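You operate a simulated robot arm through the tools that you are given. There is no shell and no other tool. Be economical: measure what you need, move in short steps, check, and stop when the job is done.

The job below is to be done with a simulated robot arm. You get a single attempt, and the scene is never put back.

TASK
Press the eyelet into the strap on the slider, then put strap and link 25 in the small orange tray.
Fine: leave the slider out.

The check looks at the end state, three seconds after you hand in, the way a careful person would. Anything else that was tipped, shoved, dropped, spilled or broken makes it a failure.

THE ROBOT
A 7-joint arm with a two-finger parallel gripper, fixed in place. Base frame: the origin is at the foot of the arm, x ahead of it, y to its left, z up; the work surface is at about z = 0.004. Readings come in m, degrees, newtons and seconds.
With the tool pointing down near the work surface it reaches from about 0.24 to 0.62 m from the base axis. Its first joint turns from -66.0 to 66.0 degrees. Payload 2.6 kg.
The tool frame sits at the grasp point between the pads (the TCP): z along the fingers, y along the line on which they close. The tips reach 0.03 m beyond it. Largest opening 0.094 m; finger width 0.028, thickness 0.01; the body of the gripper, 0.05 by 0.096 m, starts 0.055 m behind the TCP.
Orientation is that of the tool frame in the base frame, as a unit quaternion [x, y, z, w]. With the fingers straight down and closing along the base's y, the tool's x points along the base's -x, its y along +y and its z along -z.

THE INTERFACE
- The arm moves only by the tool send_rows. Its argument "plan" is a list of rows, each a list of 2 entries, a list of its own where there are three numbers: the shift along the base's x, y, z in m, then the turn, a rotation vector about the base's x, y, z in degrees. In form: [[[x, y, z], [ax, ay, az]], ...]. A call has 1 to 12 rows; each row shifts and turns the commanded pose from where the row before left it. "claw" is the finger opening in m, from 0 to 0.094, set as the call begins (left out, the last holds). Rows are played at 5 a second. More than 0.05 m and 8.6 degrees between two rows, or a gripper value outside its range, and nothing of the call is played. Where a pose cannot be reached the arm comes as near as it can. A force on the tool above 40 N (or 10 N above the force at the start of the call, whichever is more), or a blocked arm, ends the call early, and 0.2 s more pass. Each finger travels about 0.072 m/s and halts on what it meets, pressing with about 34 N; the grip force reading is that of the motor and also rises with nothing between the fingers. The clock runs only during rows and for 0.2 s after the last one: add rows that do not move to give the fingers time. The reply holds the time, the measured pose of the TCP, the force on the tool along the base axes, the opening and the grip force, in the units named above and with some noise.
- Cameras (640 x 400 px; columns grow to the right, rows downward): "scene" is fixed at [0.0397, 0.4359, 0.565]; the picture's right is [-0.73, -0.68, 0.00], its down [-0.40, 0.42, -0.81] and it looks along [0.56, -0.60, -0.58] (base axes); focal length 308 px, centre (320, 200). "wrist" rides on the gripper at [0.076, 0.014, -0.102] in the tool frame; the picture's right is [-0.18, 0.98, 0.00], its down [-0.75, -0.14, -0.64] and it looks along [-0.63, -0.12, 0.77] (tool axes); focal length 243 px, centre (320, 200).
- get_image(camera): a new picture of that camera. It takes no simulated time.
- measure_at(camera, pixels): there is no depth. For up to 12 entries [column, row, z] of the newest picture of that camera ("zoom" is the newest enlarged one), the place [x, y] in the base frame at which the ray of that pixel passes the height z, good to about 0.002 m. It takes no simulated time.
- enlarge(camera, box): a new picture of the part [left, top, right, bottom] of that camera's present view, enlarged. It takes no simulated time.
- hand_in(): hands the job in; it is judged then, once.

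Keep the steps short. Do not move on a guess: measure, check each grasp and each placing, and mend mistakes. In all there are 80 turns and 54 pictures (those below and enlarged ones count). Leave the gripper open and the arm clear of the work at the hand-in unless told otherwise, and finish with a single line.

The tools are called after ">>>" by a JSON object that holds its "op" and its "data". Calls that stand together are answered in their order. send_rows: Moves the arm, as the interface text tells. Its arguments: {"type":"object","properties":{"plan":{"type":"array","items":{"type":"array"}},"claw":{"type":"number"}},"required":["plan"]} The other tools are called the same way: get_image (camera) takes a picture; measure_at (camera, pixels) gives the place at which the rays of pixels pass given heights; enlarge (camera, box) takes an enlarged picture of a part of a camera's view; hand_in () hands the job in.

At the start:

```text
t: 0.0
ee_pos: [0.374, -0.0957, 0.3065]
tool_rot: [0.0, 1.0, 0.0, 0.0]
ft_force: [0.3, -0.7, -0.8]
width: 0.0942
gripper_force: 0.1
```

scene: 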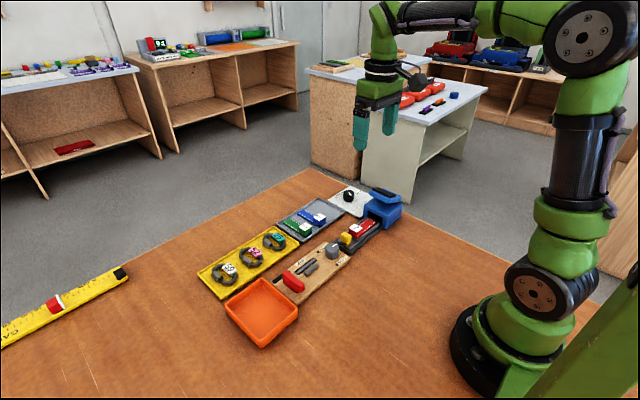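
wrist: 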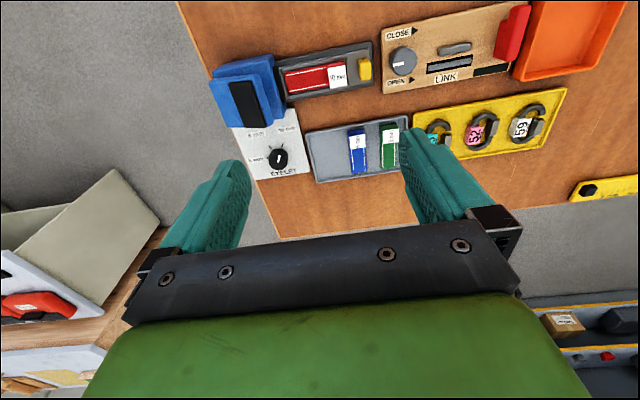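

I see a row of stations: blue press with a dial panel, a slider with a red strap, a link tool, link rack, straps and the orange tray. I'll enlarge both views to read the details.

>>> {"op": "enlarge", "data": {"camera": "scene", "box": [190, 175, 410, 350]}}

>>> {"op": "enlarge", "data": {"camera": "wrist", "box": [200, 20, 400, 190]}}

>>> {"op": "enlarge", "data": {"camera": "wrist", "box": [370, 0, 640, 200]}}

```text
2.29 times, centred on (300, 262) of scene
```

zoom: 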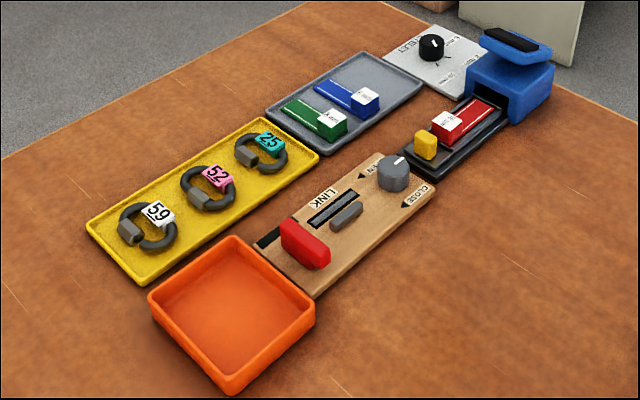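

```text
2.35 times, centred on (300, 105) of wrist
```

zoom: 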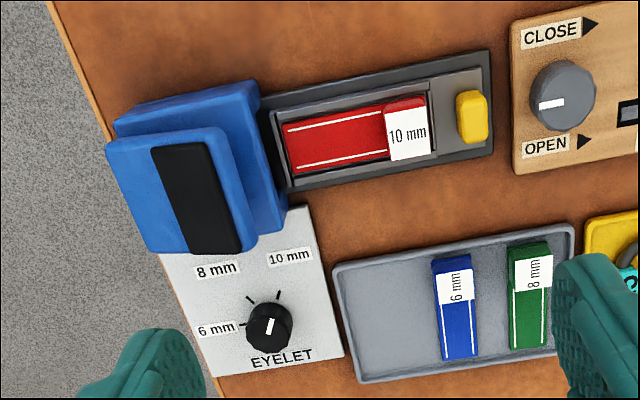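

```text
2.00 times, centred on (505, 100) of wrist
```

zoom: 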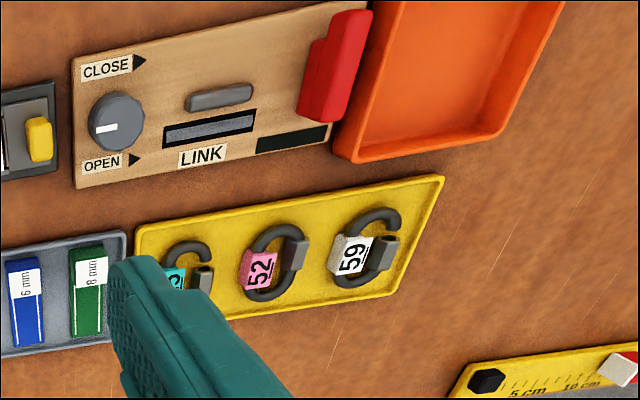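

The strap on the slider is the red 10 mm one, and the EYELET selector has 6/8/10 mm marks. I'll measure positions of the main items in the wrist picture.

>>> {"op": "get_image", "data": {"camera": "wrist"}}

>>> {"op": "measure_at", "data": {"camera": "wrist", "pixels": [[364, 69, 0.03], [338, 75, 0.025], [290, 83, 0.025], [277, 158, 0.02], [249, 104, 0.06], [237, 68, 0.05], [437, 137, 0.02], [515, 79, 0.02], [535, 0, 0.03], [598, 65, 0.03], [376, 42, 0.01], [289, 101, 0.01]]}}

>>> {"op": "enlarge", "data": {"camera": "wrist", "box": [230, 110, 310, 190]}}

>>> {"op": "enlarge", "data": {"camera": "scene", "box": [320, 170, 420, 260]}}

```text
48 pictures are left
```

wrist: 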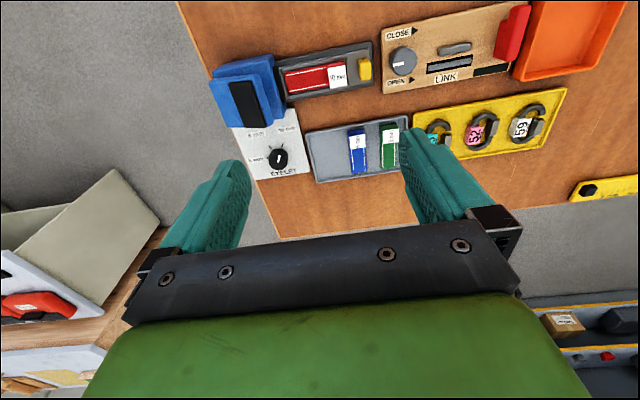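

```text
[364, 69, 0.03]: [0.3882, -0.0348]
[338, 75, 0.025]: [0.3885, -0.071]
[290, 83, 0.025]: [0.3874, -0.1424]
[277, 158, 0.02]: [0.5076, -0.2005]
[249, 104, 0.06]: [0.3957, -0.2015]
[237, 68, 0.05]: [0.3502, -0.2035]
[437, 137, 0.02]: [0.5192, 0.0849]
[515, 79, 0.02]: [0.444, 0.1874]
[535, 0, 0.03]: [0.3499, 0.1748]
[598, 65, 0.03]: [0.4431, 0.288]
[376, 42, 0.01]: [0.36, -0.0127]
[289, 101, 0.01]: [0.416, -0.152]
```

```text
5.00 times, centred on (270, 150) of wrist
```

zoom: 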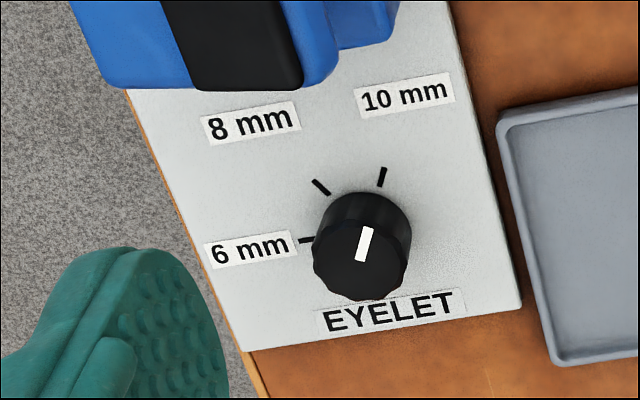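

```text
4.44 times, centred on (370, 215) of scene
```

zoom: 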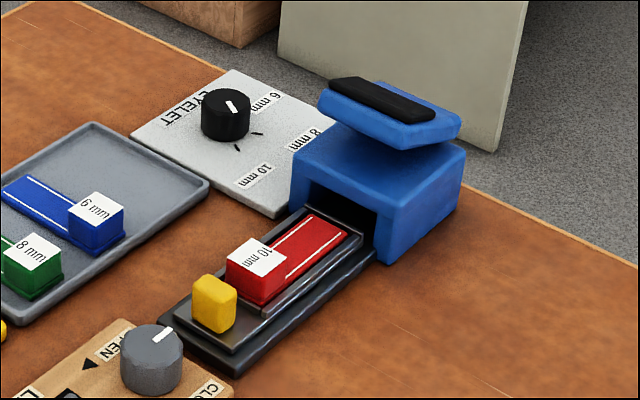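

The dial mark seems parallel to the 10 mm tick, matching the red strap; I'll confirm closer. Next I turn the tool −90° about z so the fingers close along x and the camera looks along −y at the press, staying high.

>>> {"op": "send_rows", "data": {"plan": [[[0.001, 0.008, -0.004], [0, 0, -8.2]], [[0.001, 0.008, -0.004], [0, 0, -8.2]], [[0.001, 0.008, -0.004], [0, 0, -8.2]], [[0.001, 0.008, -0.004], [0, 0, -8.2]], [[0.001, 0.008, -0.004], [0, 0, -8.2]], [[0.001, 0.008, -0.004], [0, 0, -8.2]], [[0.001, 0.008, -0.004], [0, 0, -8.2]], [[0.001, 0.008, -0.004], [0, 0, -8.2]], [[0.001, 0.008, -0.004], [0, 0, -8.2]], [[0.001, 0.008, -0.004], [0, 0, -8.2]], [[0.001, 0.008, -0.004], [0, 0, -8]], [[0, 0, 0], [0, 0, 0]]]}}

>>> {"op": "get_image", "data": {"camera": "wrist"}}

```text
t: 2.6
ee_pos: [0.3857, -0.007, 0.2632]
tool_rot: [0.708, 0.707, 0.0, 0.0]
ft_force: [-0.6, -0.4, 0.3]
width: 0.0942
gripper_force: 0.1
```

```text
45 pictures are left
```

wrist: 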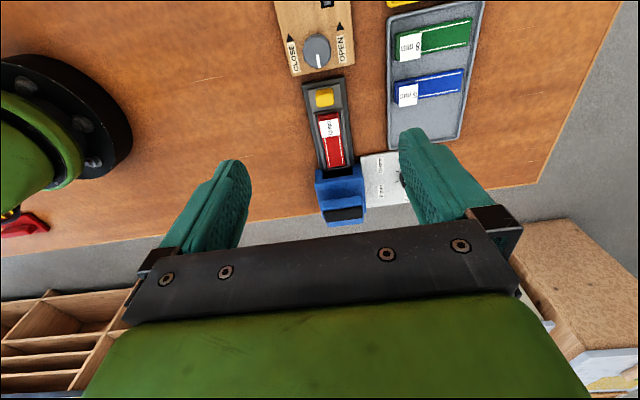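

The press and slider are in the middle of the view, around (335,150). I'll enlarge and measure the parts.

>>> {"op": "enlarge", "data": {"camera": "wrist", "box": [265, 70, 425, 230]}}

>>> {"op": "measure_at", "data": {"camera": "wrist", "pixels": [[315, 91, 0.035], [333, 89, 0.035], [334, 103, 0.035], [317, 105, 0.035], [303, 84, 0.01], [342, 77, 0.01], [354, 165, 0.01], [320, 170, 0.01], [323, 210, 0.08], [364, 205, 0.08], [316, 180, 0.06], [362, 170, 0.06]]}}

```text
2.50 times, centred on (345, 150) of wrist
```

zoom: 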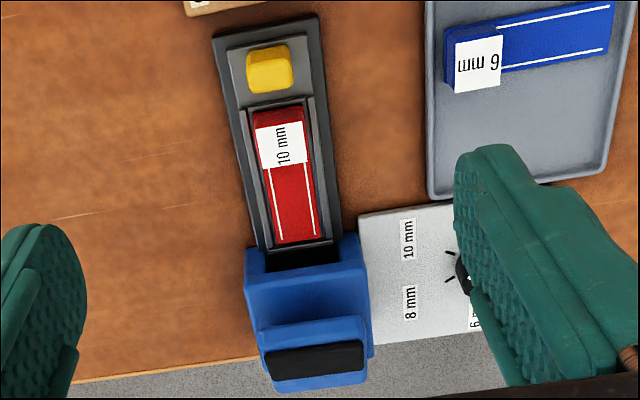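

```text
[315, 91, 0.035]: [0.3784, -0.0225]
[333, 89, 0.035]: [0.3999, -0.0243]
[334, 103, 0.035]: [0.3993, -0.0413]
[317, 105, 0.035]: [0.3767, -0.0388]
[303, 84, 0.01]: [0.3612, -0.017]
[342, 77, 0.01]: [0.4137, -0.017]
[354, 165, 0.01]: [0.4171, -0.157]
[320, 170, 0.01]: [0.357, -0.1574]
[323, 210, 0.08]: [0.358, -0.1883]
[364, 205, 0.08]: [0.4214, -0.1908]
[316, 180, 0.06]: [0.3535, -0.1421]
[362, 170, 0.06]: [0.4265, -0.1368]
```

I'll compare heights by measuring the same points through the scene camera at several z: yellow knob top (346,233) and black pad (385,192).

>>> {"op": "get_image", "data": {"camera": "scene"}}

>>> {"op": "measure_at", "data": {"camera": "scene", "pixels": [[346, 234, 0.025], [346, 234, 0.035], [346, 234, 0.045], [384.6, 192, 0.06], [384.6, 192, 0.08], [384.6, 192, 0.1]]}}

>>> {"op": "measure_at", "data": {"camera": "wrist", "pixels": [[325, 95, 0.025], [325, 95, 0.035], [325, 95, 0.045], [344, 214, 0.06], [344, 214, 0.08], [344, 214, 0.1]]}}

```text
43 pictures are left
```

scene: 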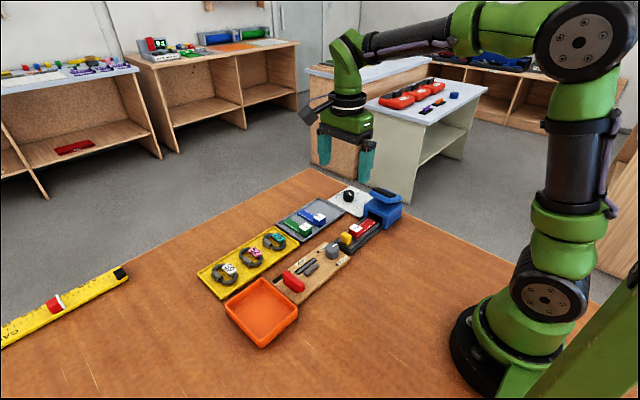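

```text
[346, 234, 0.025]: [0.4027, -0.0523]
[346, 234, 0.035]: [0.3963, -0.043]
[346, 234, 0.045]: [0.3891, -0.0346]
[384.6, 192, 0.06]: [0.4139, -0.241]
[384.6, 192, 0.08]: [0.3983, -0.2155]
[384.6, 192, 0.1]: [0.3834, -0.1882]
```

```text
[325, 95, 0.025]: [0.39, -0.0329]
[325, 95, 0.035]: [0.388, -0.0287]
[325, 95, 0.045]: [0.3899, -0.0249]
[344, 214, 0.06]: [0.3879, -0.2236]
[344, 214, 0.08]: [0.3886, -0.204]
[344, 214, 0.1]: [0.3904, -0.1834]
```

The knob top is about z 0.045 at (0.389,−0.028); the pad on the lever is near (0.388,−0.19), z ≈0.095. I descend above the knob with a 0.06 opening and look again.

>>> {"op": "send_rows", "data": {"plan": [[[0.003, -0.02, -0.023], [0, 0, 0]], [[0, 0, -0.03], [0, 0, 0]], [[0, 0, -0.03], [0, 0, 0]], [[0, 0, -0.03], [0, 0, 0]], [[0, 0, -0.03], [0, 0, 0]], [[0, 0, 0], [0, 0, 0]]], "claw": 0.06}}

>>> {"op": "get_image", "data": {"camera": "wrist"}}

>>> {"op": "enlarge", "data": {"camera": "scene", "box": [300, 160, 420, 260]}}

```text
t: 4.0
ee_pos: [0.3888, -0.0272, 0.1204]
tool_rot: [0.707, 0.707, 0.001, 0.0]
ft_force: [-0.9, 0.0, -0.3]
width: 0.0597
gripper_force: 0.1
```

```text
42 pictures are left
```

wrist: 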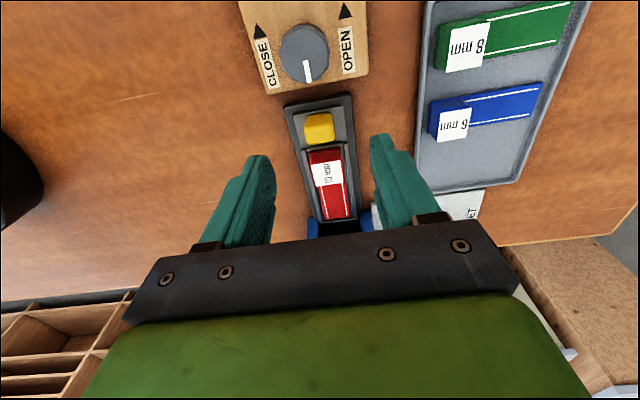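

```text
4.00 times, centred on (360, 210) of scene
```

zoom: 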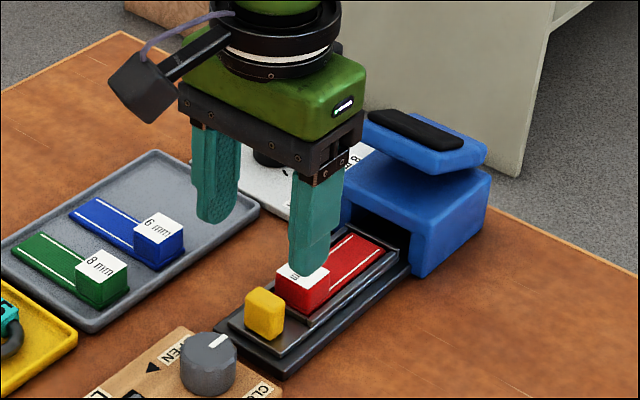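

I re-measure the knob top corners at (306,116),(331,113),(334,137),(308,143) and strap block now that it's closer.

>>> {"op": "measure_at", "data": {"camera": "wrist", "pixels": [[306, 116, 0.045], [331, 113, 0.045], [334, 137, 0.045], [308, 141, 0.045], [308, 152, 0.04], [341, 148, 0.04], [313, 187, 0.04], [344, 184, 0.04], [293, 108, 0.02], [350, 98, 0.02]]}}

>>> {"op": "enlarge", "data": {"camera": "wrist", "box": [270, 80, 400, 240]}}

```text
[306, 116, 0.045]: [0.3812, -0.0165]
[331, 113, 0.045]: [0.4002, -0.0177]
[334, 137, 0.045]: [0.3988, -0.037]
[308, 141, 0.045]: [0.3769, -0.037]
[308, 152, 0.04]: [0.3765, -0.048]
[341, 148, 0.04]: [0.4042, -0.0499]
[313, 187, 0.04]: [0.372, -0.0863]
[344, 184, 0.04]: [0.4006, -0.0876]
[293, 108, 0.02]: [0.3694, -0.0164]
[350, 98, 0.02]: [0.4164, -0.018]
```

```text
2.50 times, centred on (335, 160) of wrist
```

zoom: 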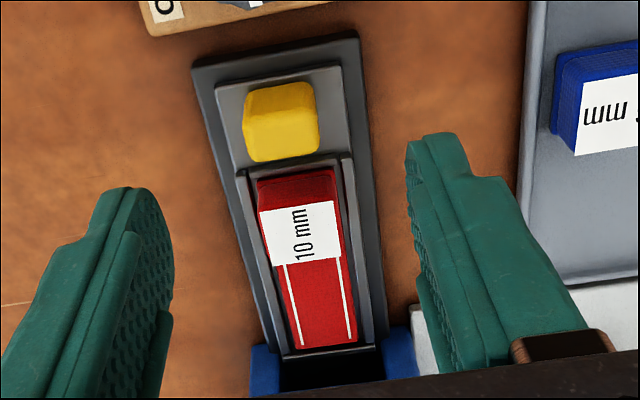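

The knob is centred at (0.389,−0.027). I descend to TCP z 0.064, slightly to the +y side to keep clear of the strap channel, then close.

>>> {"op": "send_rows", "data": {"plan": [[[0, 0.002, -0.02], [0, 0, 0]], [[0, 0, -0.02], [0, 0, 0]], [[0, 0, -0.016], [0, 0, 0]], [[0, 0, 0], [0, 0, 0]]]}}

>>> {"op": "send_rows", "data": {"plan": [[[0, 0, 0], [0, 0, 0]], [[0, 0, 0], [0, 0, 0]], [[0, 0, 0], [0, 0, 0]], [[0, 0, 0], [0, 0, 0]]], "claw": 0.01}}

>>> {"op": "enlarge", "data": {"camera": "scene", "box": [300, 160, 420, 260]}}

```text
t: 5.0
ee_pos: [0.3897, -0.0243, 0.0642]
tool_rot: [0.707, 0.707, 0.0, 0.0]
ft_force: [0.3, -0.1, -0.3]
width: 0.0601
gripper_force: 0.1
```

```text
t: 6.0
ee_pos: [0.3887, -0.0248, 0.0629]
tool_rot: [0.708, 0.707, -0.001, -0.001]
ft_force: [-19.1, -0.3, 8.8]
width: 0.024
gripper_force: 45.0
```

```text
4.00 times, centred on (360, 210) of scene
```

zoom: 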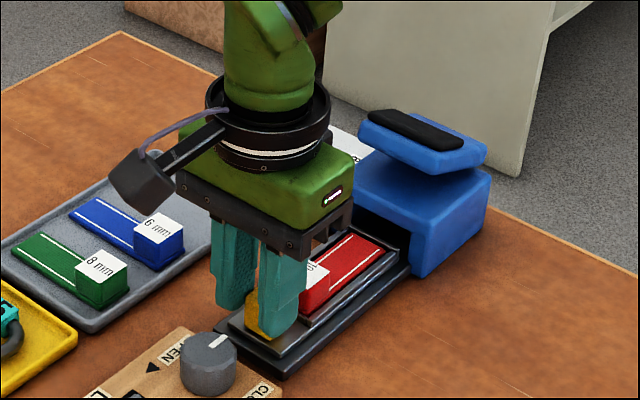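

Gripped the knob (width 0.024). There is a −19 N side load, so I ease −x 1.5 mm and push gently along −y.

>>> {"op": "send_rows", "data": {"plan": [[[-0.0015, 0, 0.001], [0, 0, 0]], [[0, -0.01, 0], [0, 0, 0]], [[0, -0.01, 0], [0, 0, 0]], [[0, -0.01, 0], [0, 0, 0]]]}}

```text
t: 6.7
ee_pos: [0.3883, -0.0393, 0.0638]
tool_rot: [0.706, 0.709, -0.001, 0.001]
ft_force: [1.3, -1.3, -3.7]
width: 0.0236
gripper_force: 45.1
stopped in row 3: the force on the tool passed its limit (the readings are from after the stop); the commanded pose is now the measured one
```

It stopped after ~15 mm of travel. I'll look to see why.

>>> {"op": "enlarge", "data": {"camera": "scene", "box": [300, 160, 420, 260]}}

>>> {"op": "enlarge", "data": {"camera": "wrist", "box": [250, 80, 400, 230]}}

```text
4.00 times, centred on (360, 210) of scene
```

zoom: 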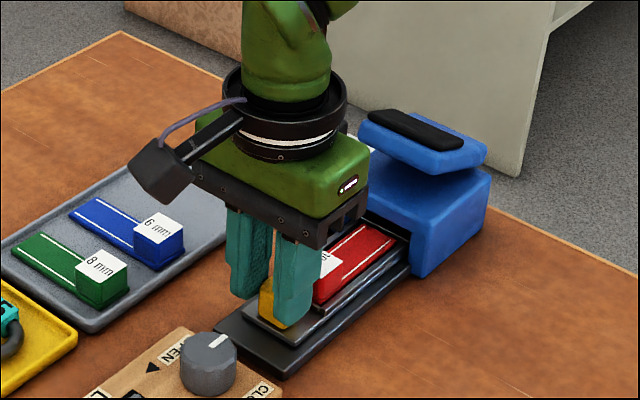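

```text
2.67 times, centred on (325, 155) of wrist
```

zoom: 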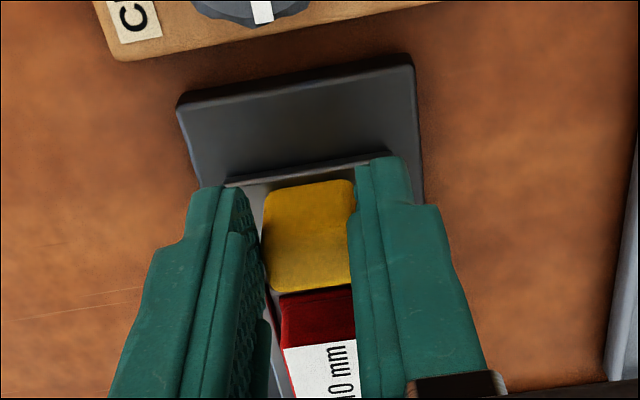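

The slider moves with the knob. I continue in slower 5 mm rows.

>>> {"op": "send_rows", "data": {"plan": [[[0, -0.005, 0], [0, 0, 0]], [[0, -0.005, 0], [0, 0, 0]], [[0, -0.005, 0], [0, 0, 0]], [[0, -0.005, 0], [0, 0, 0]], [[0, -0.005, 0], [0, 0, 0]], [[0, -0.005, 0], [0, 0, 0]], [[0, 0, 0], [0, 0, 0]]]}}

```text
t: 8.3
ee_pos: [0.3881, -0.0684, 0.0621]
tool_rot: [0.706, 0.709, 0.0, 0.0]
ft_force: [7.5, 0.6, -14.4]
width: 0.0236
gripper_force: 45.3
```

Moved freely to y −0.068. I relax the small z/x load and continue.

>>> {"op": "send_rows", "data": {"plan": [[[0.0005, 0, -0.001], [0, 0, 0]], [[0, -0.005, 0], [0, 0, 0]], [[0, -0.005, 0], [0, 0, 0]], [[0, -0.005, 0], [0, 0, 0]], [[0, -0.005, 0], [0, 0, 0]], [[0, -0.005, 0], [0, 0, 0]], [[0, -0.005, 0], [0, 0, 0]], [[0, 0, 0], [0, 0, 0]]]}}

>>> {"op": "enlarge", "data": {"camera": "scene", "box": [300, 160, 420, 260]}}

```text
t: 9.4
ee_pos: [0.3883, -0.0801, 0.0632]
tool_rot: [0.707, 0.707, 0.002, -0.004]
ft_force: [-1.8, 1.3, 2.9]
width: 0.0238
gripper_force: 45.1
stopped in row 5: the force on the tool passed its limit (the readings are from after the stop); the commanded pose is now the measured one
```

```text
4.00 times, centred on (360, 210) of scene
```

zoom: 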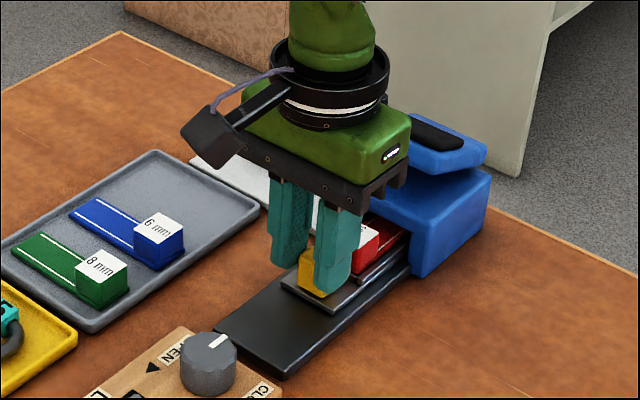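

Stopped at y −0.080. I test gently whether it's the end stop.

>>> {"op": "send_rows", "data": {"plan": [[[0, -0.002, 0], [0, 0, 0]], [[0, -0.002, 0], [0, 0, 0]], [[0, -0.002, 0], [0, 0, 0]], [[0, -0.002, 0], [0, 0, 0]], [[0, -0.002, 0], [0, 0, 0]]]}}

```text
t: 10.4
ee_pos: [0.3872, -0.081, 0.0638]
tool_rot: [0.706, 0.708, 0.005, -0.01]
ft_force: [-2.2, 2.6, 2.0]
width: 0.0237
gripper_force: 45.3
stopped in row 4: the force on the tool passed its limit (the readings are from after the stop); the commanded pose is now the measured one
```

Firm end stop: the slider is fully in. I release the knob and rise straight up.

>>> {"op": "send_rows", "data": {"plan": [[[0, 0, 0], [0, 0, 0]], [[0, 0, 0], [0, 0, 0]], [[0, 0, 0], [0, 0, 0]], [[0, 0, 0.03], [0, 0, 0]], [[0, 0, 0.04], [0, 0, 0]], [[0, 0, 0.05], [0, 0, 0]], [[-0.03, 0, 0.04], [0, 0, 0]], [[-0.04, 0, 0.02], [0, 0, 0]], [[0, 0.03, 0], [0, 0, 0]], [[0, 0, 0], [0, 0, 0]]], "claw": 0.05}}

>>> {"op": "get_image", "data": {"camera": "wrist"}}

>>> {"op": "enlarge", "data": {"camera": "scene", "box": [310, 160, 420, 260]}}

```text
t: 12.6
ee_pos: [0.3182, -0.0513, 0.2443]
tool_rot: [0.706, 0.708, 0.004, -0.01]
ft_force: [0.3, -0.3, 0.7]
width: 0.05
gripper_force: 0.1
```

```text
35 pictures are left
```

wrist: 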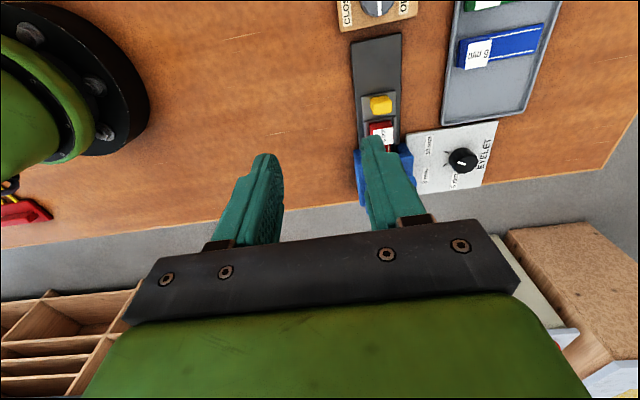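

```text
4.00 times, centred on (365, 210) of scene
```

zoom: 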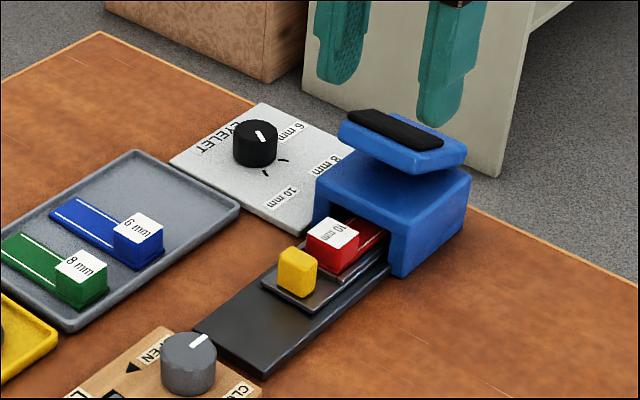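

>>> {"op": "enlarge", "data": {"camera": "wrist", "box": [400, 110, 510, 200]}}

```text
4.44 times, centred on (455, 155) of wrist
```

zoom: 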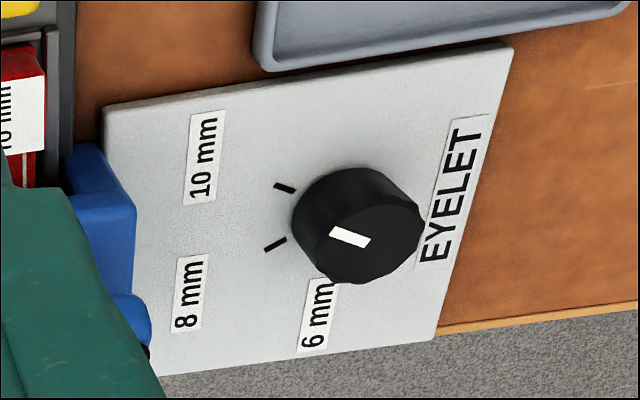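

The mark lines up with the 10 mm tick, so no dial change is needed. I level the tool, close the fingers and go above the lever pad at (0.389,−0.194).

>>> {"op": "send_rows", "data": {"plan": [[[0.02, -0.04, 0], [-1.13, -0.49, -0.16]], [[0.025, -0.04, 0], [0, 0, 0]], [[0.026, -0.04, 0], [0, 0, 0]], [[0, -0.023, -0.03], [0, 0, 0]], [[0, 0, -0.034], [0, 0, 0]], [[0, 0, 0], [0, 0, 0]], [[0, 0, 0], [0, 0, 0]]], "claw": 0}}

>>> {"op": "enlarge", "data": {"camera": "scene", "box": [310, 140, 430, 240]}}

>>> {"op": "get_image", "data": {"camera": "wrist"}}

```text
t: 14.2
ee_pos: [0.388, -0.1943, 0.1795]
tool_rot: [0.706, 0.709, 0.0, 0.0]
ft_force: [0.0, 0.8, -0.1]
width: 0.0
gripper_force: 32.6
```

```text
4.00 times, centred on (370, 190) of scene
```

zoom: 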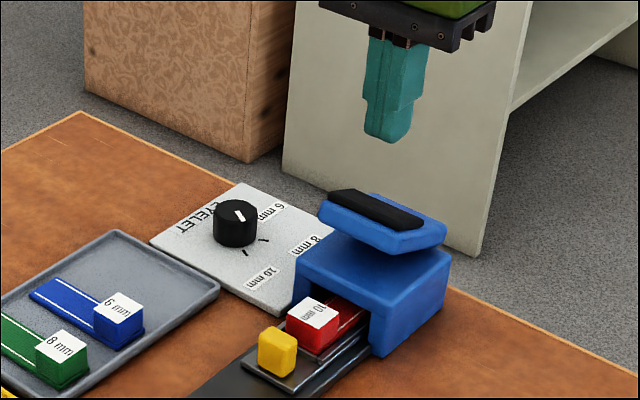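

```text
31 pictures are left
```

wrist: 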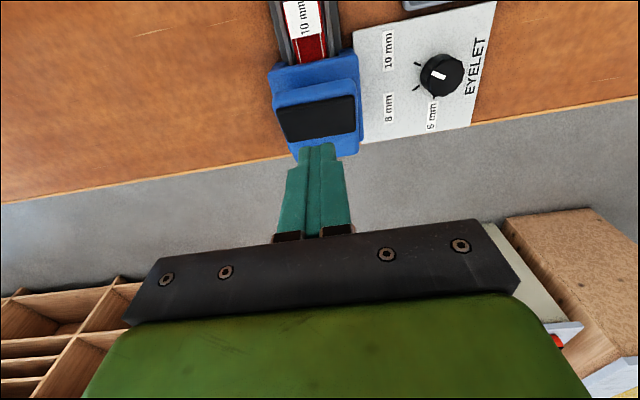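

I measure the pad corners here at (276,108)–(355,97)–(357,130)–(285,142).

>>> {"op": "measure_at", "data": {"camera": "wrist", "pixels": [[276, 108, 0.092], [354, 96, 0.092], [357, 130, 0.092], [286, 142, 0.092], [317, 119, 0.085], [317, 119, 0.1], [272, 90, 0.08], [359, 77, 0.08]]}}

>>> {"op": "measure_at", "data": {"camera": "scene", "pixels": [[383.5, 192.5, 0.085], [383.5, 192.5, 0.092], [383.5, 192.5, 0.1]]}}

```text
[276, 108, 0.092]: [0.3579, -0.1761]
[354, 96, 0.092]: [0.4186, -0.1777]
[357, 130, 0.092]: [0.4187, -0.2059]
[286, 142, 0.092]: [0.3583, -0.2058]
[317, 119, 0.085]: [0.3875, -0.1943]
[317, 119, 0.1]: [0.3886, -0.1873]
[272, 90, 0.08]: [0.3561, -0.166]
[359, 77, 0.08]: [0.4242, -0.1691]
```

```text
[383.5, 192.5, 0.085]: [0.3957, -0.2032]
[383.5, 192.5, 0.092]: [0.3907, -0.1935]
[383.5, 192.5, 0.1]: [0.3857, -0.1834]
```

Pad centre is (0.388,−0.190), z ≈0.094. I descend to just above it, then press slowly.

>>> {"op": "send_rows", "data": {"plan": [[[0, 0.004, -0.025], [0, 0, 0]], [[0, 0, -0.02], [0, 0, 0]], [[0, 0, 0], [0, 0, 0]]]}}

>>> {"op": "send_rows", "data": {"plan": [[[0, 0, -0.004], [0, 0, 0]], [[0, 0, -0.004], [0, 0, 0]], [[0, 0, -0.004], [0, 0, 0]], [[0, 0, -0.004], [0, 0, 0]], [[0, 0, -0.004], [0, 0, 0]], [[0, 0, -0.004], [0, 0, 0]], [[0, 0, -0.004], [0, 0, 0]], [[0, 0, -0.004], [0, 0, 0]]]}}

>>> {"op": "enlarge", "data": {"camera": "scene", "box": [310, 140, 430, 240]}}

```text
t: 15.0
ee_pos: [0.3891, -0.1895, 0.1352]
tool_rot: [0.706, 0.708, 0.001, 0.0]
ft_force: [0.0, 0.3, 0.7]
width: 0.0001
gripper_force: 32.9
```

```text
t: 16.7
ee_pos: [0.3896, -0.1888, 0.1067]
tool_rot: [0.707, 0.707, 0.004, 0.001]
ft_force: [-3.7, 1.3, 7.7]
width: 0.0
gripper_force: 32.8
stopped in row 8: the force on the tool passed its limit (the readings are from after the stop); the commanded pose is now the measured one
```

```text
4.00 times, centred on (370, 190) of scene
```

zoom: 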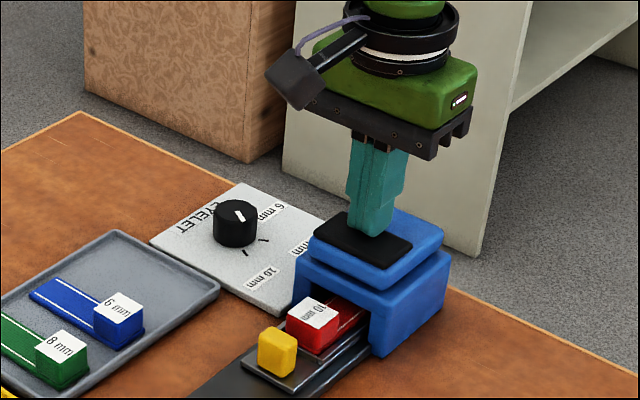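

The lid moved down ~17 mm and met >40 N. A thin gap may remain, so I press again to make sure it's bottomed.

>>> {"op": "send_rows", "data": {"plan": [[[0, 0, -0.002], [0, 0, 0]], [[0, 0, -0.002], [0, 0, 0]], [[0, 0, -0.002], [0, 0, 0]], [[0, 0, -0.002], [0, 0, 0]], [[0, 0, -0.002], [0, 0, 0]], [[0, 0, -0.002], [0, 0, 0]]]}}

>>> {"op": "enlarge", "data": {"camera": "scene", "box": [310, 140, 430, 240]}}

```text
t: 17.2
ee_pos: [0.3892, -0.189, 0.1066]
tool_rot: [0.708, 0.707, 0.005, 0.001]
ft_force: [-4.4, 1.2, 8.0]
width: 0.0001
gripper_force: 33.1
stopped in row 2: the force on the tool passed its limit (the readings are from after the stop); the commanded pose is now the measured one
```

```text
4.00 times, centred on (370, 190) of scene
```

zoom: 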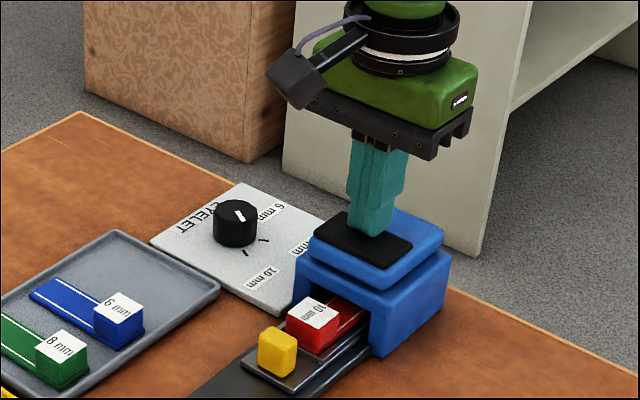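

It's a hard stop at the same height, so the eyelet is pressed. I rise and move back above the knob with the fingers opened to 0.05.

>>> {"op": "send_rows", "data": {"plan": [[[0, 0, 0.02], [-0.32, 0.48, 0]], [[0, 0, 0.03], [0, 0, 0]], [[0, 0, 0.03], [0, 0, 0]], [[0, 0.03, 0], [0, 0, 0]], [[0, 0.04, 0], [0, 0, 0]], [[-0.0005, 0.038, 0], [0, 0, 0]], [[0, 0, -0.04], [0, 0, 0]], [[0, 0, 0], [0, 0, 0]]], "claw": 0.05}}

>>> {"op": "get_image", "data": {"camera": "wrist"}}

>>> {"op": "enlarge", "data": {"camera": "scene", "box": [310, 140, 430, 240]}}

```text
t: 19.1
ee_pos: [0.3891, -0.0797, 0.1465]
tool_rot: [0.708, 0.706, 0.0, 0.0]
ft_force: [0.3, 0.3, -0.3]
width: 0.0502
gripper_force: 0.0
```

```text
28 pictures are left
```

wrist: 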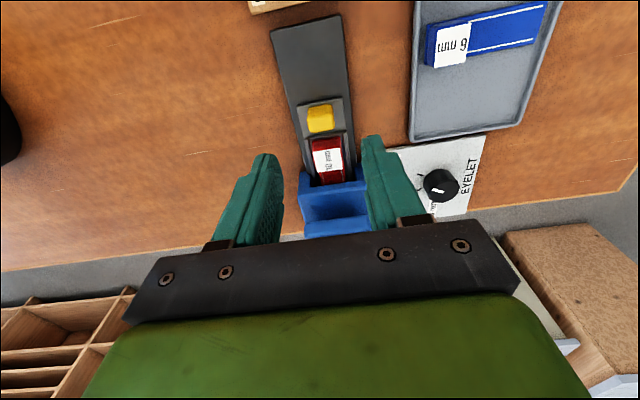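

```text
4.00 times, centred on (370, 190) of scene
```

zoom: 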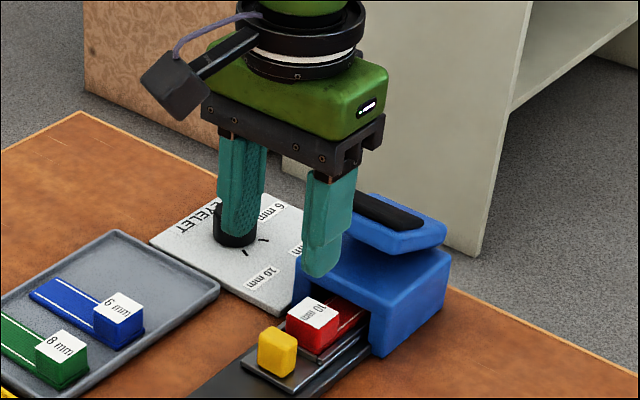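

The lever sprang back. I check the knob position at (320,117).

>>> {"op": "measure_at", "data": {"camera": "wrist", "pixels": [[307, 108, 0.047], [331, 104, 0.047], [334, 127, 0.047], [310, 132, 0.047]]}}

```text
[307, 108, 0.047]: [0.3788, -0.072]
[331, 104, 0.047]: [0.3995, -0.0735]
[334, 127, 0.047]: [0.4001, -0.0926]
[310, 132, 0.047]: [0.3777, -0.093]
```

Knob centre ≈(0.3885,−0.083). I descend to z 0.064, and close on it.

>>> {"op": "send_rows", "data": {"plan": [[[-0.0005, -0.001, -0.03], [0, 0, 0]], [[0, 0, -0.03], [0, 0, 0]], [[0, 0, -0.0225], [0, 0, 0]], [[0, 0, 0], [0, 0, 0]]]}}

>>> {"op": "send_rows", "data": {"plan": [[[0, 0, 0], [0, 0, 0]], [[0, 0, 0], [0, 0, 0]], [[0, 0, 0], [0, 0, 0]], [[0, 0, 0], [0, 0, 0]]], "claw": 0.01}}

>>> {"op": "send_rows", "data": {"plan": [[[-0.0005, 0.004, 0], [0, 0, 0]], [[0, 0.005, 0], [0, 0, 0]], [[0, 0.005, 0], [0, 0, 0]], [[0, 0.005, 0], [0, 0, 0]], [[0, 0.005, 0], [0, 0, 0]], [[0, 0.005, 0], [0, 0, 0]], [[0, 0, 0], [0, 0, 0]]]}}

```text
t: 20.1
ee_pos: [0.387, -0.0824, 0.0634]
tool_rot: [0.708, 0.706, 0.0, -0.001]
ft_force: [-0.1, 0.3, -0.7]
width: 0.05
gripper_force: 0.0
```

```text
t: 21.1
ee_pos: [0.3876, -0.0813, 0.0644]
tool_rot: [0.708, 0.706, 0.0, 0.0]
ft_force: [5.3, -1.7, -9.3]
width: 0.0238
gripper_force: 44.8
```

```text
t: 22.6
ee_pos: [0.3884, -0.0529, 0.0632]
tool_rot: [0.707, 0.707, 0.0, 0.0]
ft_force: [-1.2, 0.5, 1.4]
width: 0.0235
gripper_force: 44.5
```

Sliding out freely. I continue to the starting place (TCP y ≈ −0.025).

>>> {"op": "send_rows", "data": {"plan": [[[0, 0.005, 0], [0, 0, 0]], [[0, 0.005, 0], [0, 0, 0]], [[0, 0.005, 0], [0, 0, 0]], [[0, 0.005, 0], [0, 0, 0]], [[0, 0.004, 0], [0, 0, 0]], [[0, 0.002, 0], [0, 0, 0]], [[0, 0.001, 0], [0, 0, 0]], [[0, 0, 0], [0, 0, 0]]]}}

>>> {"op": "send_rows", "data": {"plan": [[[0, 0, 0], [0, 0, 0]], [[0, 0, 0], [0, 0, 0]], [[0, 0, 0], [0, 0, 0]], [[0, 0, 0.03], [0, 0, 0]], [[0, 0, 0.03], [0, 0, 0]], [[0, 0, 0.03], [0, 0, 0]], [[0, 0, 0], [0, 0, 0]]], "claw": 0.05}}

>>> {"op": "get_image", "data": {"camera": "wrist"}}

>>> {"op": "enlarge", "data": {"camera": "scene", "box": [310, 180, 410, 260]}}

```text
t: 24.4
ee_pos: [0.3879, -0.0272, 0.0637]
tool_rot: [0.707, 0.707, 0.0, 0.002]
ft_force: [-7.0, -6.0, 14.8]
width: 0.0239
gripper_force: 44.3
```

```text
t: 26.1
ee_pos: [0.3873, -0.0264, 0.1543]
tool_rot: [0.707, 0.707, 0.0, 0.0]
ft_force: [1.8, 0.4, 0.7]
width: 0.0499
gripper_force: 0.1
```

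```text
26 pictures are left
```

wrist: 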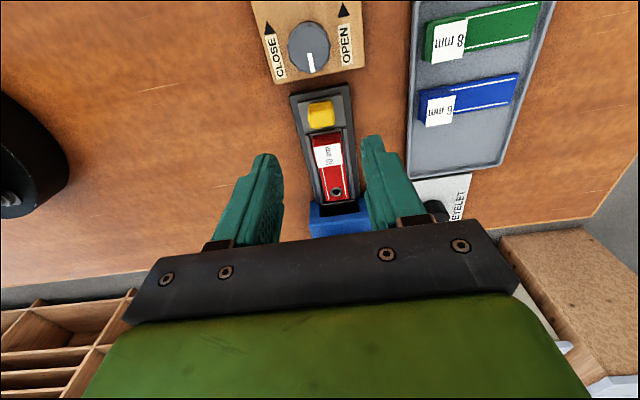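

```text
5.00 times, centred on (360, 220) of scene
```

zoom: 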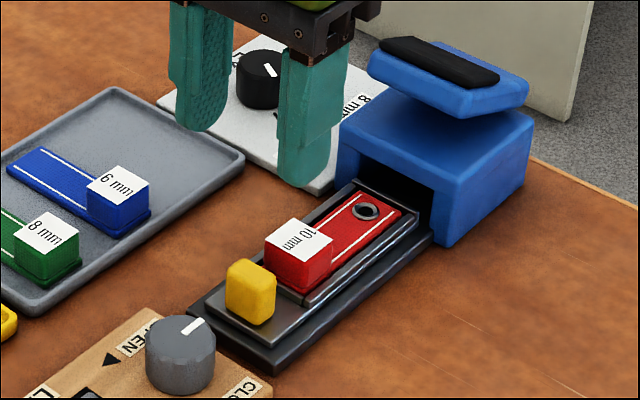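

The eyelet is visible in the strap. Next I grip the strap by its raised label block; I measure its corners at (311,134),(340,131),(343,165),(316,168).

>>> {"op": "enlarge", "data": {"camera": "wrist", "box": [270, 80, 390, 220]}}

>>> {"op": "measure_at", "data": {"camera": "wrist", "pixels": [[315, 147, 0.047], [340, 143, 0.047], [343, 163, 0.047], [318, 168, 0.047], [311, 137, 0.03], [340, 133, 0.03], [308, 104, 0.047], [333, 122, 0.047]]}}

```text
2.86 times, centred on (330, 150) of wrist
```

zoom: 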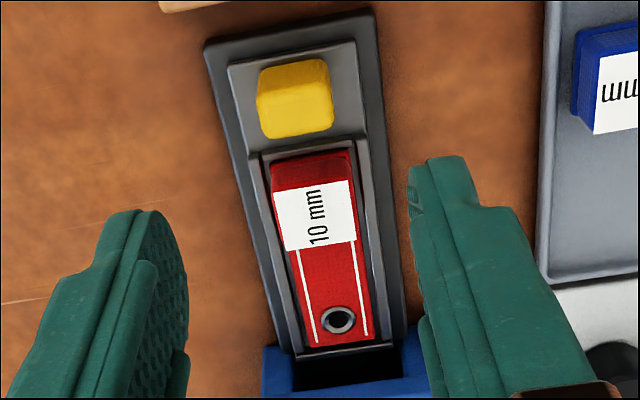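

```text
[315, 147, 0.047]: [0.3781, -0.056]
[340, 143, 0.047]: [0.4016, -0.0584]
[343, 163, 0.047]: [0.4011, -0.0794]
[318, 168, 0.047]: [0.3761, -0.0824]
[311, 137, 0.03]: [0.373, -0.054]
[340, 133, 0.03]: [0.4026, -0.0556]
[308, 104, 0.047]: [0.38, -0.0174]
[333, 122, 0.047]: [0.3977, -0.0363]
```

Block centre (0.389,−0.068). I move above it, descend to TCP z 0.064 and grip.

>>> {"op": "send_rows", "data": {"plan": [[[0.0015, -0.041, 0], [0, 0, 0]], [[0, 0, -0.04], [0, 0, 0]], [[0, 0, -0.03], [0, 0, 0]], [[0, 0, -0.01], [0, 0, 0]], [[0, 0, -0.01], [0, 0, 0]], [[0, 0, 0], [0, 0, 0]]]}}

>>> {"op": "send_rows", "data": {"plan": [[[0, 0, 0], [0, 0, 0]], [[0, 0, 0], [0, 0, 0]], [[0, 0, 0], [0, 0, 0]], [[0, 0, 0], [0, 0, 0]]], "claw": 0.01}}

>>> {"op": "enlarge", "data": {"camera": "scene", "box": [310, 180, 410, 260]}}

```text
t: 27.4
ee_pos: [0.3902, -0.0672, 0.063]
tool_rot: [0.707, 0.707, 0.001, 0.0]
ft_force: [0.2, 0.2, -0.3]
width: 0.0499
gripper_force: 0.1
```

```text
t: 28.4
ee_pos: [0.3901, -0.0663, 0.0636]
tool_rot: [0.708, 0.706, -0.001, 0.0]
ft_force: [-2.8, 0.5, -0.4]
width: 0.0275
gripper_force: 34.0
```

```text
5.00 times, centred on (360, 220) of scene
```

zoom: 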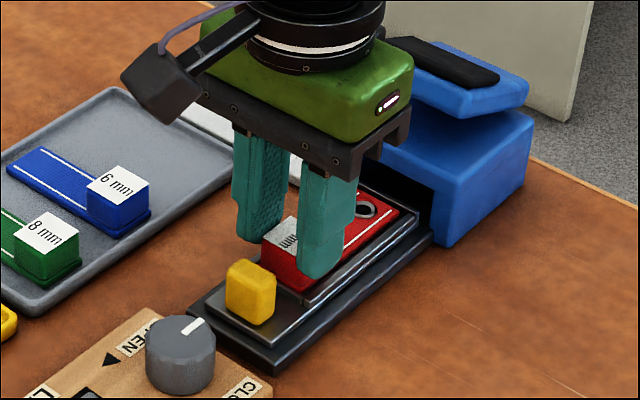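

Gripped the block (width 0.0275). I lift straight up slowly and check.

>>> {"op": "send_rows", "data": {"plan": [[[0, 0, 0.005], [0, 0, 0]], [[0, 0, 0.01], [0, 0, 0]], [[0, 0, 0.02], [0, 0, 0]], [[0, 0, 0.03], [0, 0, 0]], [[0, 0, 0.04], [0, 0, 0]], [[0, 0, 0.03], [0, 0, 0]], [[0, 0, 0], [0, 0, 0]]]}}

>>> {"op": "get_image", "data": {"camera": "scene"}}

```text
t: 30.1
ee_pos: [0.3891, -0.0676, 0.1991]
tool_rot: [0.707, 0.707, 0.0, 0.0]
ft_force: [-0.1, -0.4, 0.3]
width: 0.0279
gripper_force: 33.5
```

```text
22 pictures are left
```

scene: 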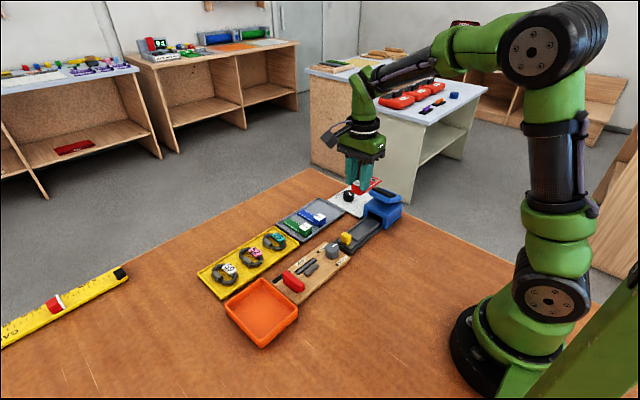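

The strap is held, slider empty. Now I measure the tray rim corners and floor in the scene picture.

>>> {"op": "measure_at", "data": {"camera": "scene", "pixels": [[260, 279, 0.03], [298, 305, 0.03], [262, 340, 0.03], [226, 308, 0.03], [262, 312, 0.007], [263, 348, 0.004], [262, 278, 0.035], [274, 240, 0.02]]}}

>>> {"op": "enlarge", "data": {"camera": "scene", "box": [200, 220, 340, 355]}}

```text
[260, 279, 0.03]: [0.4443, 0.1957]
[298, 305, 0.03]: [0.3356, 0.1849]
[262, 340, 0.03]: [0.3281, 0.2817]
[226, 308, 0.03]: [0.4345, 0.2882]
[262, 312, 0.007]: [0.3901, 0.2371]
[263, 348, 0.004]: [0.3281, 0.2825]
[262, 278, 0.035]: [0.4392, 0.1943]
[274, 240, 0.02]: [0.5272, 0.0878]
```

```text
2.96 times, centred on (270, 288) of scene
```

zoom: 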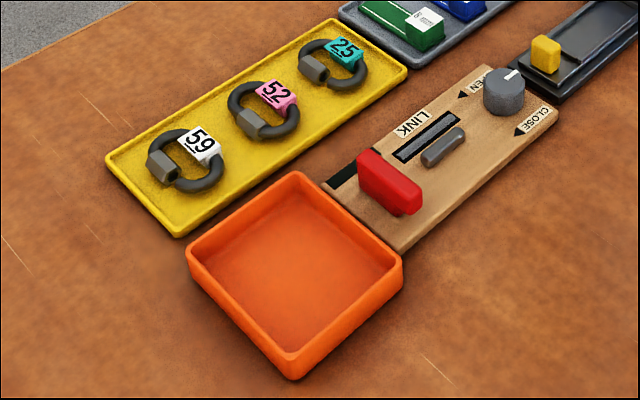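

The tray spans about x 0.333–0.44, y 0.187–0.285. I carry the strap over at z ≈0.22 and look.

>>> {"op": "send_rows", "data": {"plan": [[[0, 0.04, 0.02], [0, 0, 0]], [[0, 0.042, 0], [0, 0, 0]], [[0, 0.042, 0], [0, 0, 0]], [[0, 0.042, 0], [0, 0, 0]], [[0, 0.042, 0], [0, 0, 0]], [[0, 0.042, 0], [0, 0, 0]], [[0, 0.04, 0], [0, 0, 0]], [[-0.003, 0.03, 0], [0, 0, 0]], [[0, 0, 0], [0, 0, 0]], [[0, 0, 0], [0, 0, 0]]]}}

>>> {"op": "get_image", "data": {"camera": "wrist"}}

>>> {"op": "enlarge", "data": {"camera": "scene", "box": [180, 180, 340, 355]}}

```text
t: 32.2
ee_pos: [0.3867, 0.2527, 0.2181]
tool_rot: [0.707, 0.707, 0.0, 0.0]
ft_force: [-0.3, -0.4, -0.6]
width: 0.0277
gripper_force: 33.3
```

```text
20 pictures are left
```

wrist: 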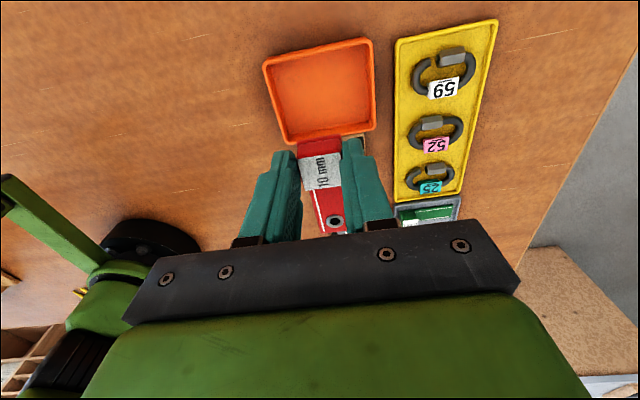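

```text
2.29 times, centred on (260, 268) of scene
```

zoom: 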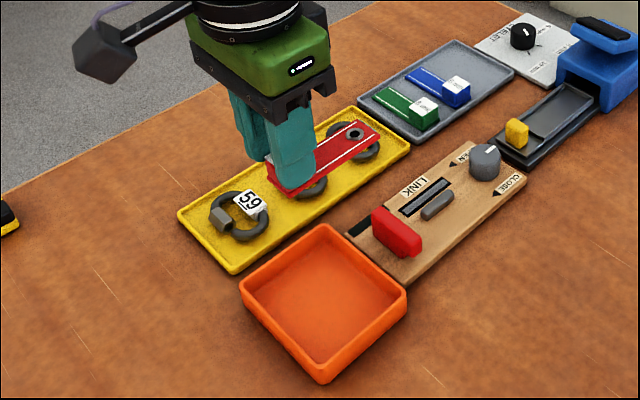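

I measure the tray's outer and inner rim corners and the strap's ends (block end (300,142), tail end (347,232)).

>>> {"op": "measure_at", "data": {"camera": "wrist", "pixels": [[263, 58, 0.027], [371, 37, 0.027], [377, 128, 0.027], [285, 144, 0.027], [270, 62, 0.027], [366, 43, 0.027], [371, 125, 0.027], [289, 138, 0.027], [298, 142, 0.18], [341, 138, 0.18], [340, 233, 0.175]]}}

>>> {"op": "enlarge", "data": {"camera": "wrist", "box": [240, 20, 410, 240]}}

```text
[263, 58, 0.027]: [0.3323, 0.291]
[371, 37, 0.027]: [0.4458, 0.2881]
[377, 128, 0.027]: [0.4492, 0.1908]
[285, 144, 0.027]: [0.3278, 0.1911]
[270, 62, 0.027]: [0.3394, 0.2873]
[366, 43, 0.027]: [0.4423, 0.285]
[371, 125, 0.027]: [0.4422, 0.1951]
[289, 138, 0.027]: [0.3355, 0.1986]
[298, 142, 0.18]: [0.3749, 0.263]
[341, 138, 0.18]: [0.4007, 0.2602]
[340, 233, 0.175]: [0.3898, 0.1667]
```

```text
1.82 times, centred on (325, 130) of wrist
```

zoom: 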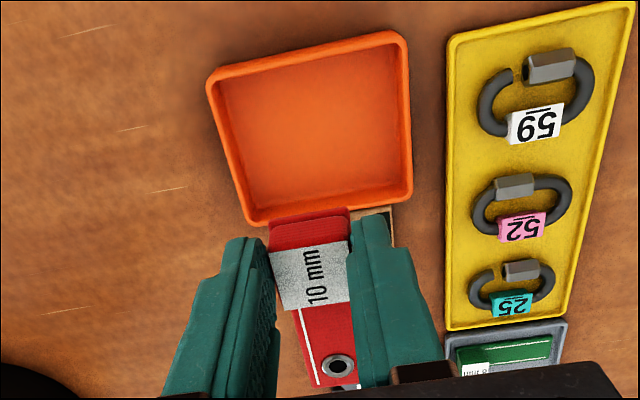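

The tray is longer in x (inner ≈0.337–0.4425) than y (≈0.197–0.286), and the strap is ≈0.096 long, so it should lie along x. I turn +90° and move to TCP (0.3545, 0.229) at this height.

>>> {"op": "send_rows", "data": {"plan": [[[-0.003, -0.002, 0], [0, 0, 8.2]], [[-0.003, -0.002, 0], [0, 0, 8.2]], [[-0.003, -0.002, 0], [0, 0, 8.2]], [[-0.003, -0.002, 0], [0, 0, 8.2]], [[-0.003, -0.002, 0], [0, 0, 8.2]], [[-0.003, -0.002, 0], [0, 0, 8.2]], [[-0.003, -0.002, 0], [0, 0, 8.2]], [[-0.003, -0.002, 0], [0, 0, 8.2]], [[-0.003, -0.002, 0], [0, 0, 8.2]], [[-0.003, -0.003, 0], [0, 0, 8.2]], [[-0.002, -0.003, 0], [0, 0, 8]], [[0, 0, 0], [0, 0, 0]]]}}

>>> {"op": "send_rows", "data": {"plan": [[[0, 0, -0.04], [0, 0, 0]], [[0, 0, -0.04], [0, 0, 0]], [[0, 0, -0.03], [0, 0, 0]], [[0, 0, 0], [0, 0, 0]]]}}

>>> {"op": "get_image", "data": {"camera": "wrist"}}

>>> {"op": "enlarge", "data": {"camera": "scene", "box": [180, 220, 340, 355]}}

```text
t: 34.9
ee_pos: [0.3541, 0.229, 0.2195]
tool_rot: [0.0, 1.0, 0.0, 0.0]
ft_force: [0.4, -0.3, -0.4]
width: 0.0279
gripper_force: 34.2
```

```text
t: 35.9
ee_pos: [0.3552, 0.2286, 0.1097]
tool_rot: [0.001, 1.0, -0.001, 0.001]
ft_force: [0.9, 0.1, 0.0]
width: 0.0275
gripper_force: 33.5
```

```text
17 pictures are left
```

wrist: 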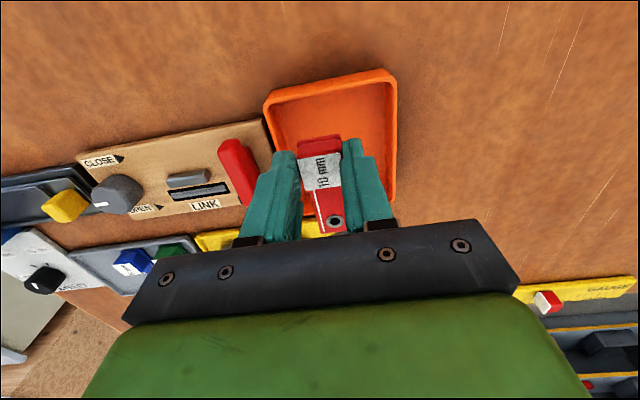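

```text
2.96 times, centred on (260, 288) of scene
```

zoom: 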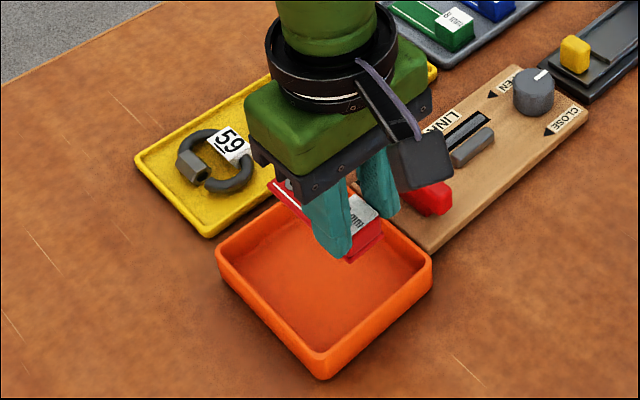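

I check the tray edges from here: near inner edge (330,90), left inner (275,120), right inner (388,130).

>>> {"op": "measure_at", "data": {"camera": "wrist", "pixels": [[275, 98, 0.027], [385, 77, 0.027], [330, 88, 0.027], [273, 115, 0.027], [389, 140, 0.027], [394, 203, 0.027], [264, 104, 0.027], [393, 70, 0.027], [298, 139, 0.075], [341, 135, 0.075]]}}

>>> {"op": "measure_at", "data": {"camera": "scene", "pixels": [[276, 272, 0.027], [223, 308, 0.027], [298, 305, 0.027], [260.5, 341, 0.027], [260, 278.5, 0.027]]}}

>>> {"op": "enlarge", "data": {"camera": "wrist", "box": [250, 60, 410, 240]}}

```text
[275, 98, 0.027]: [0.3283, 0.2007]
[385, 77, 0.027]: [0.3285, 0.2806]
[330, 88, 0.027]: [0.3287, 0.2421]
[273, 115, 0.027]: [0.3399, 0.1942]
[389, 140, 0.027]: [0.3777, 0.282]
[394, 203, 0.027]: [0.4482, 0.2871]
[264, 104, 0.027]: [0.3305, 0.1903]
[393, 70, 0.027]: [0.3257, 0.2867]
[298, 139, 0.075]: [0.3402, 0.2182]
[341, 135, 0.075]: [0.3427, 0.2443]
```

```text
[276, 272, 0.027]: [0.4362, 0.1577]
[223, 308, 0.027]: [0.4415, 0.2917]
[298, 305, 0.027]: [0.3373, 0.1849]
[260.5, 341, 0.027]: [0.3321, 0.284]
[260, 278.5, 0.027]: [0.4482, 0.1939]
```

```text
2.22 times, centred on (330, 150) of wrist
```

zoom: 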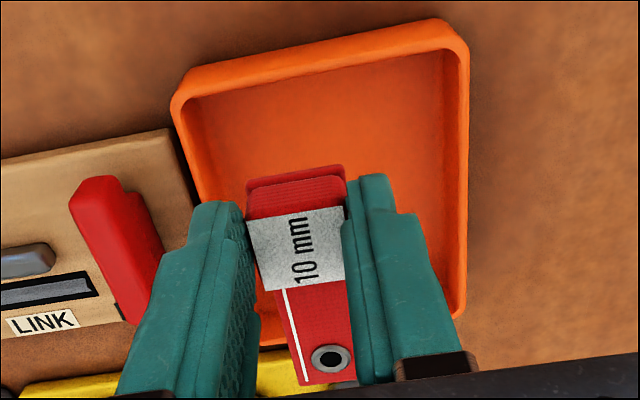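

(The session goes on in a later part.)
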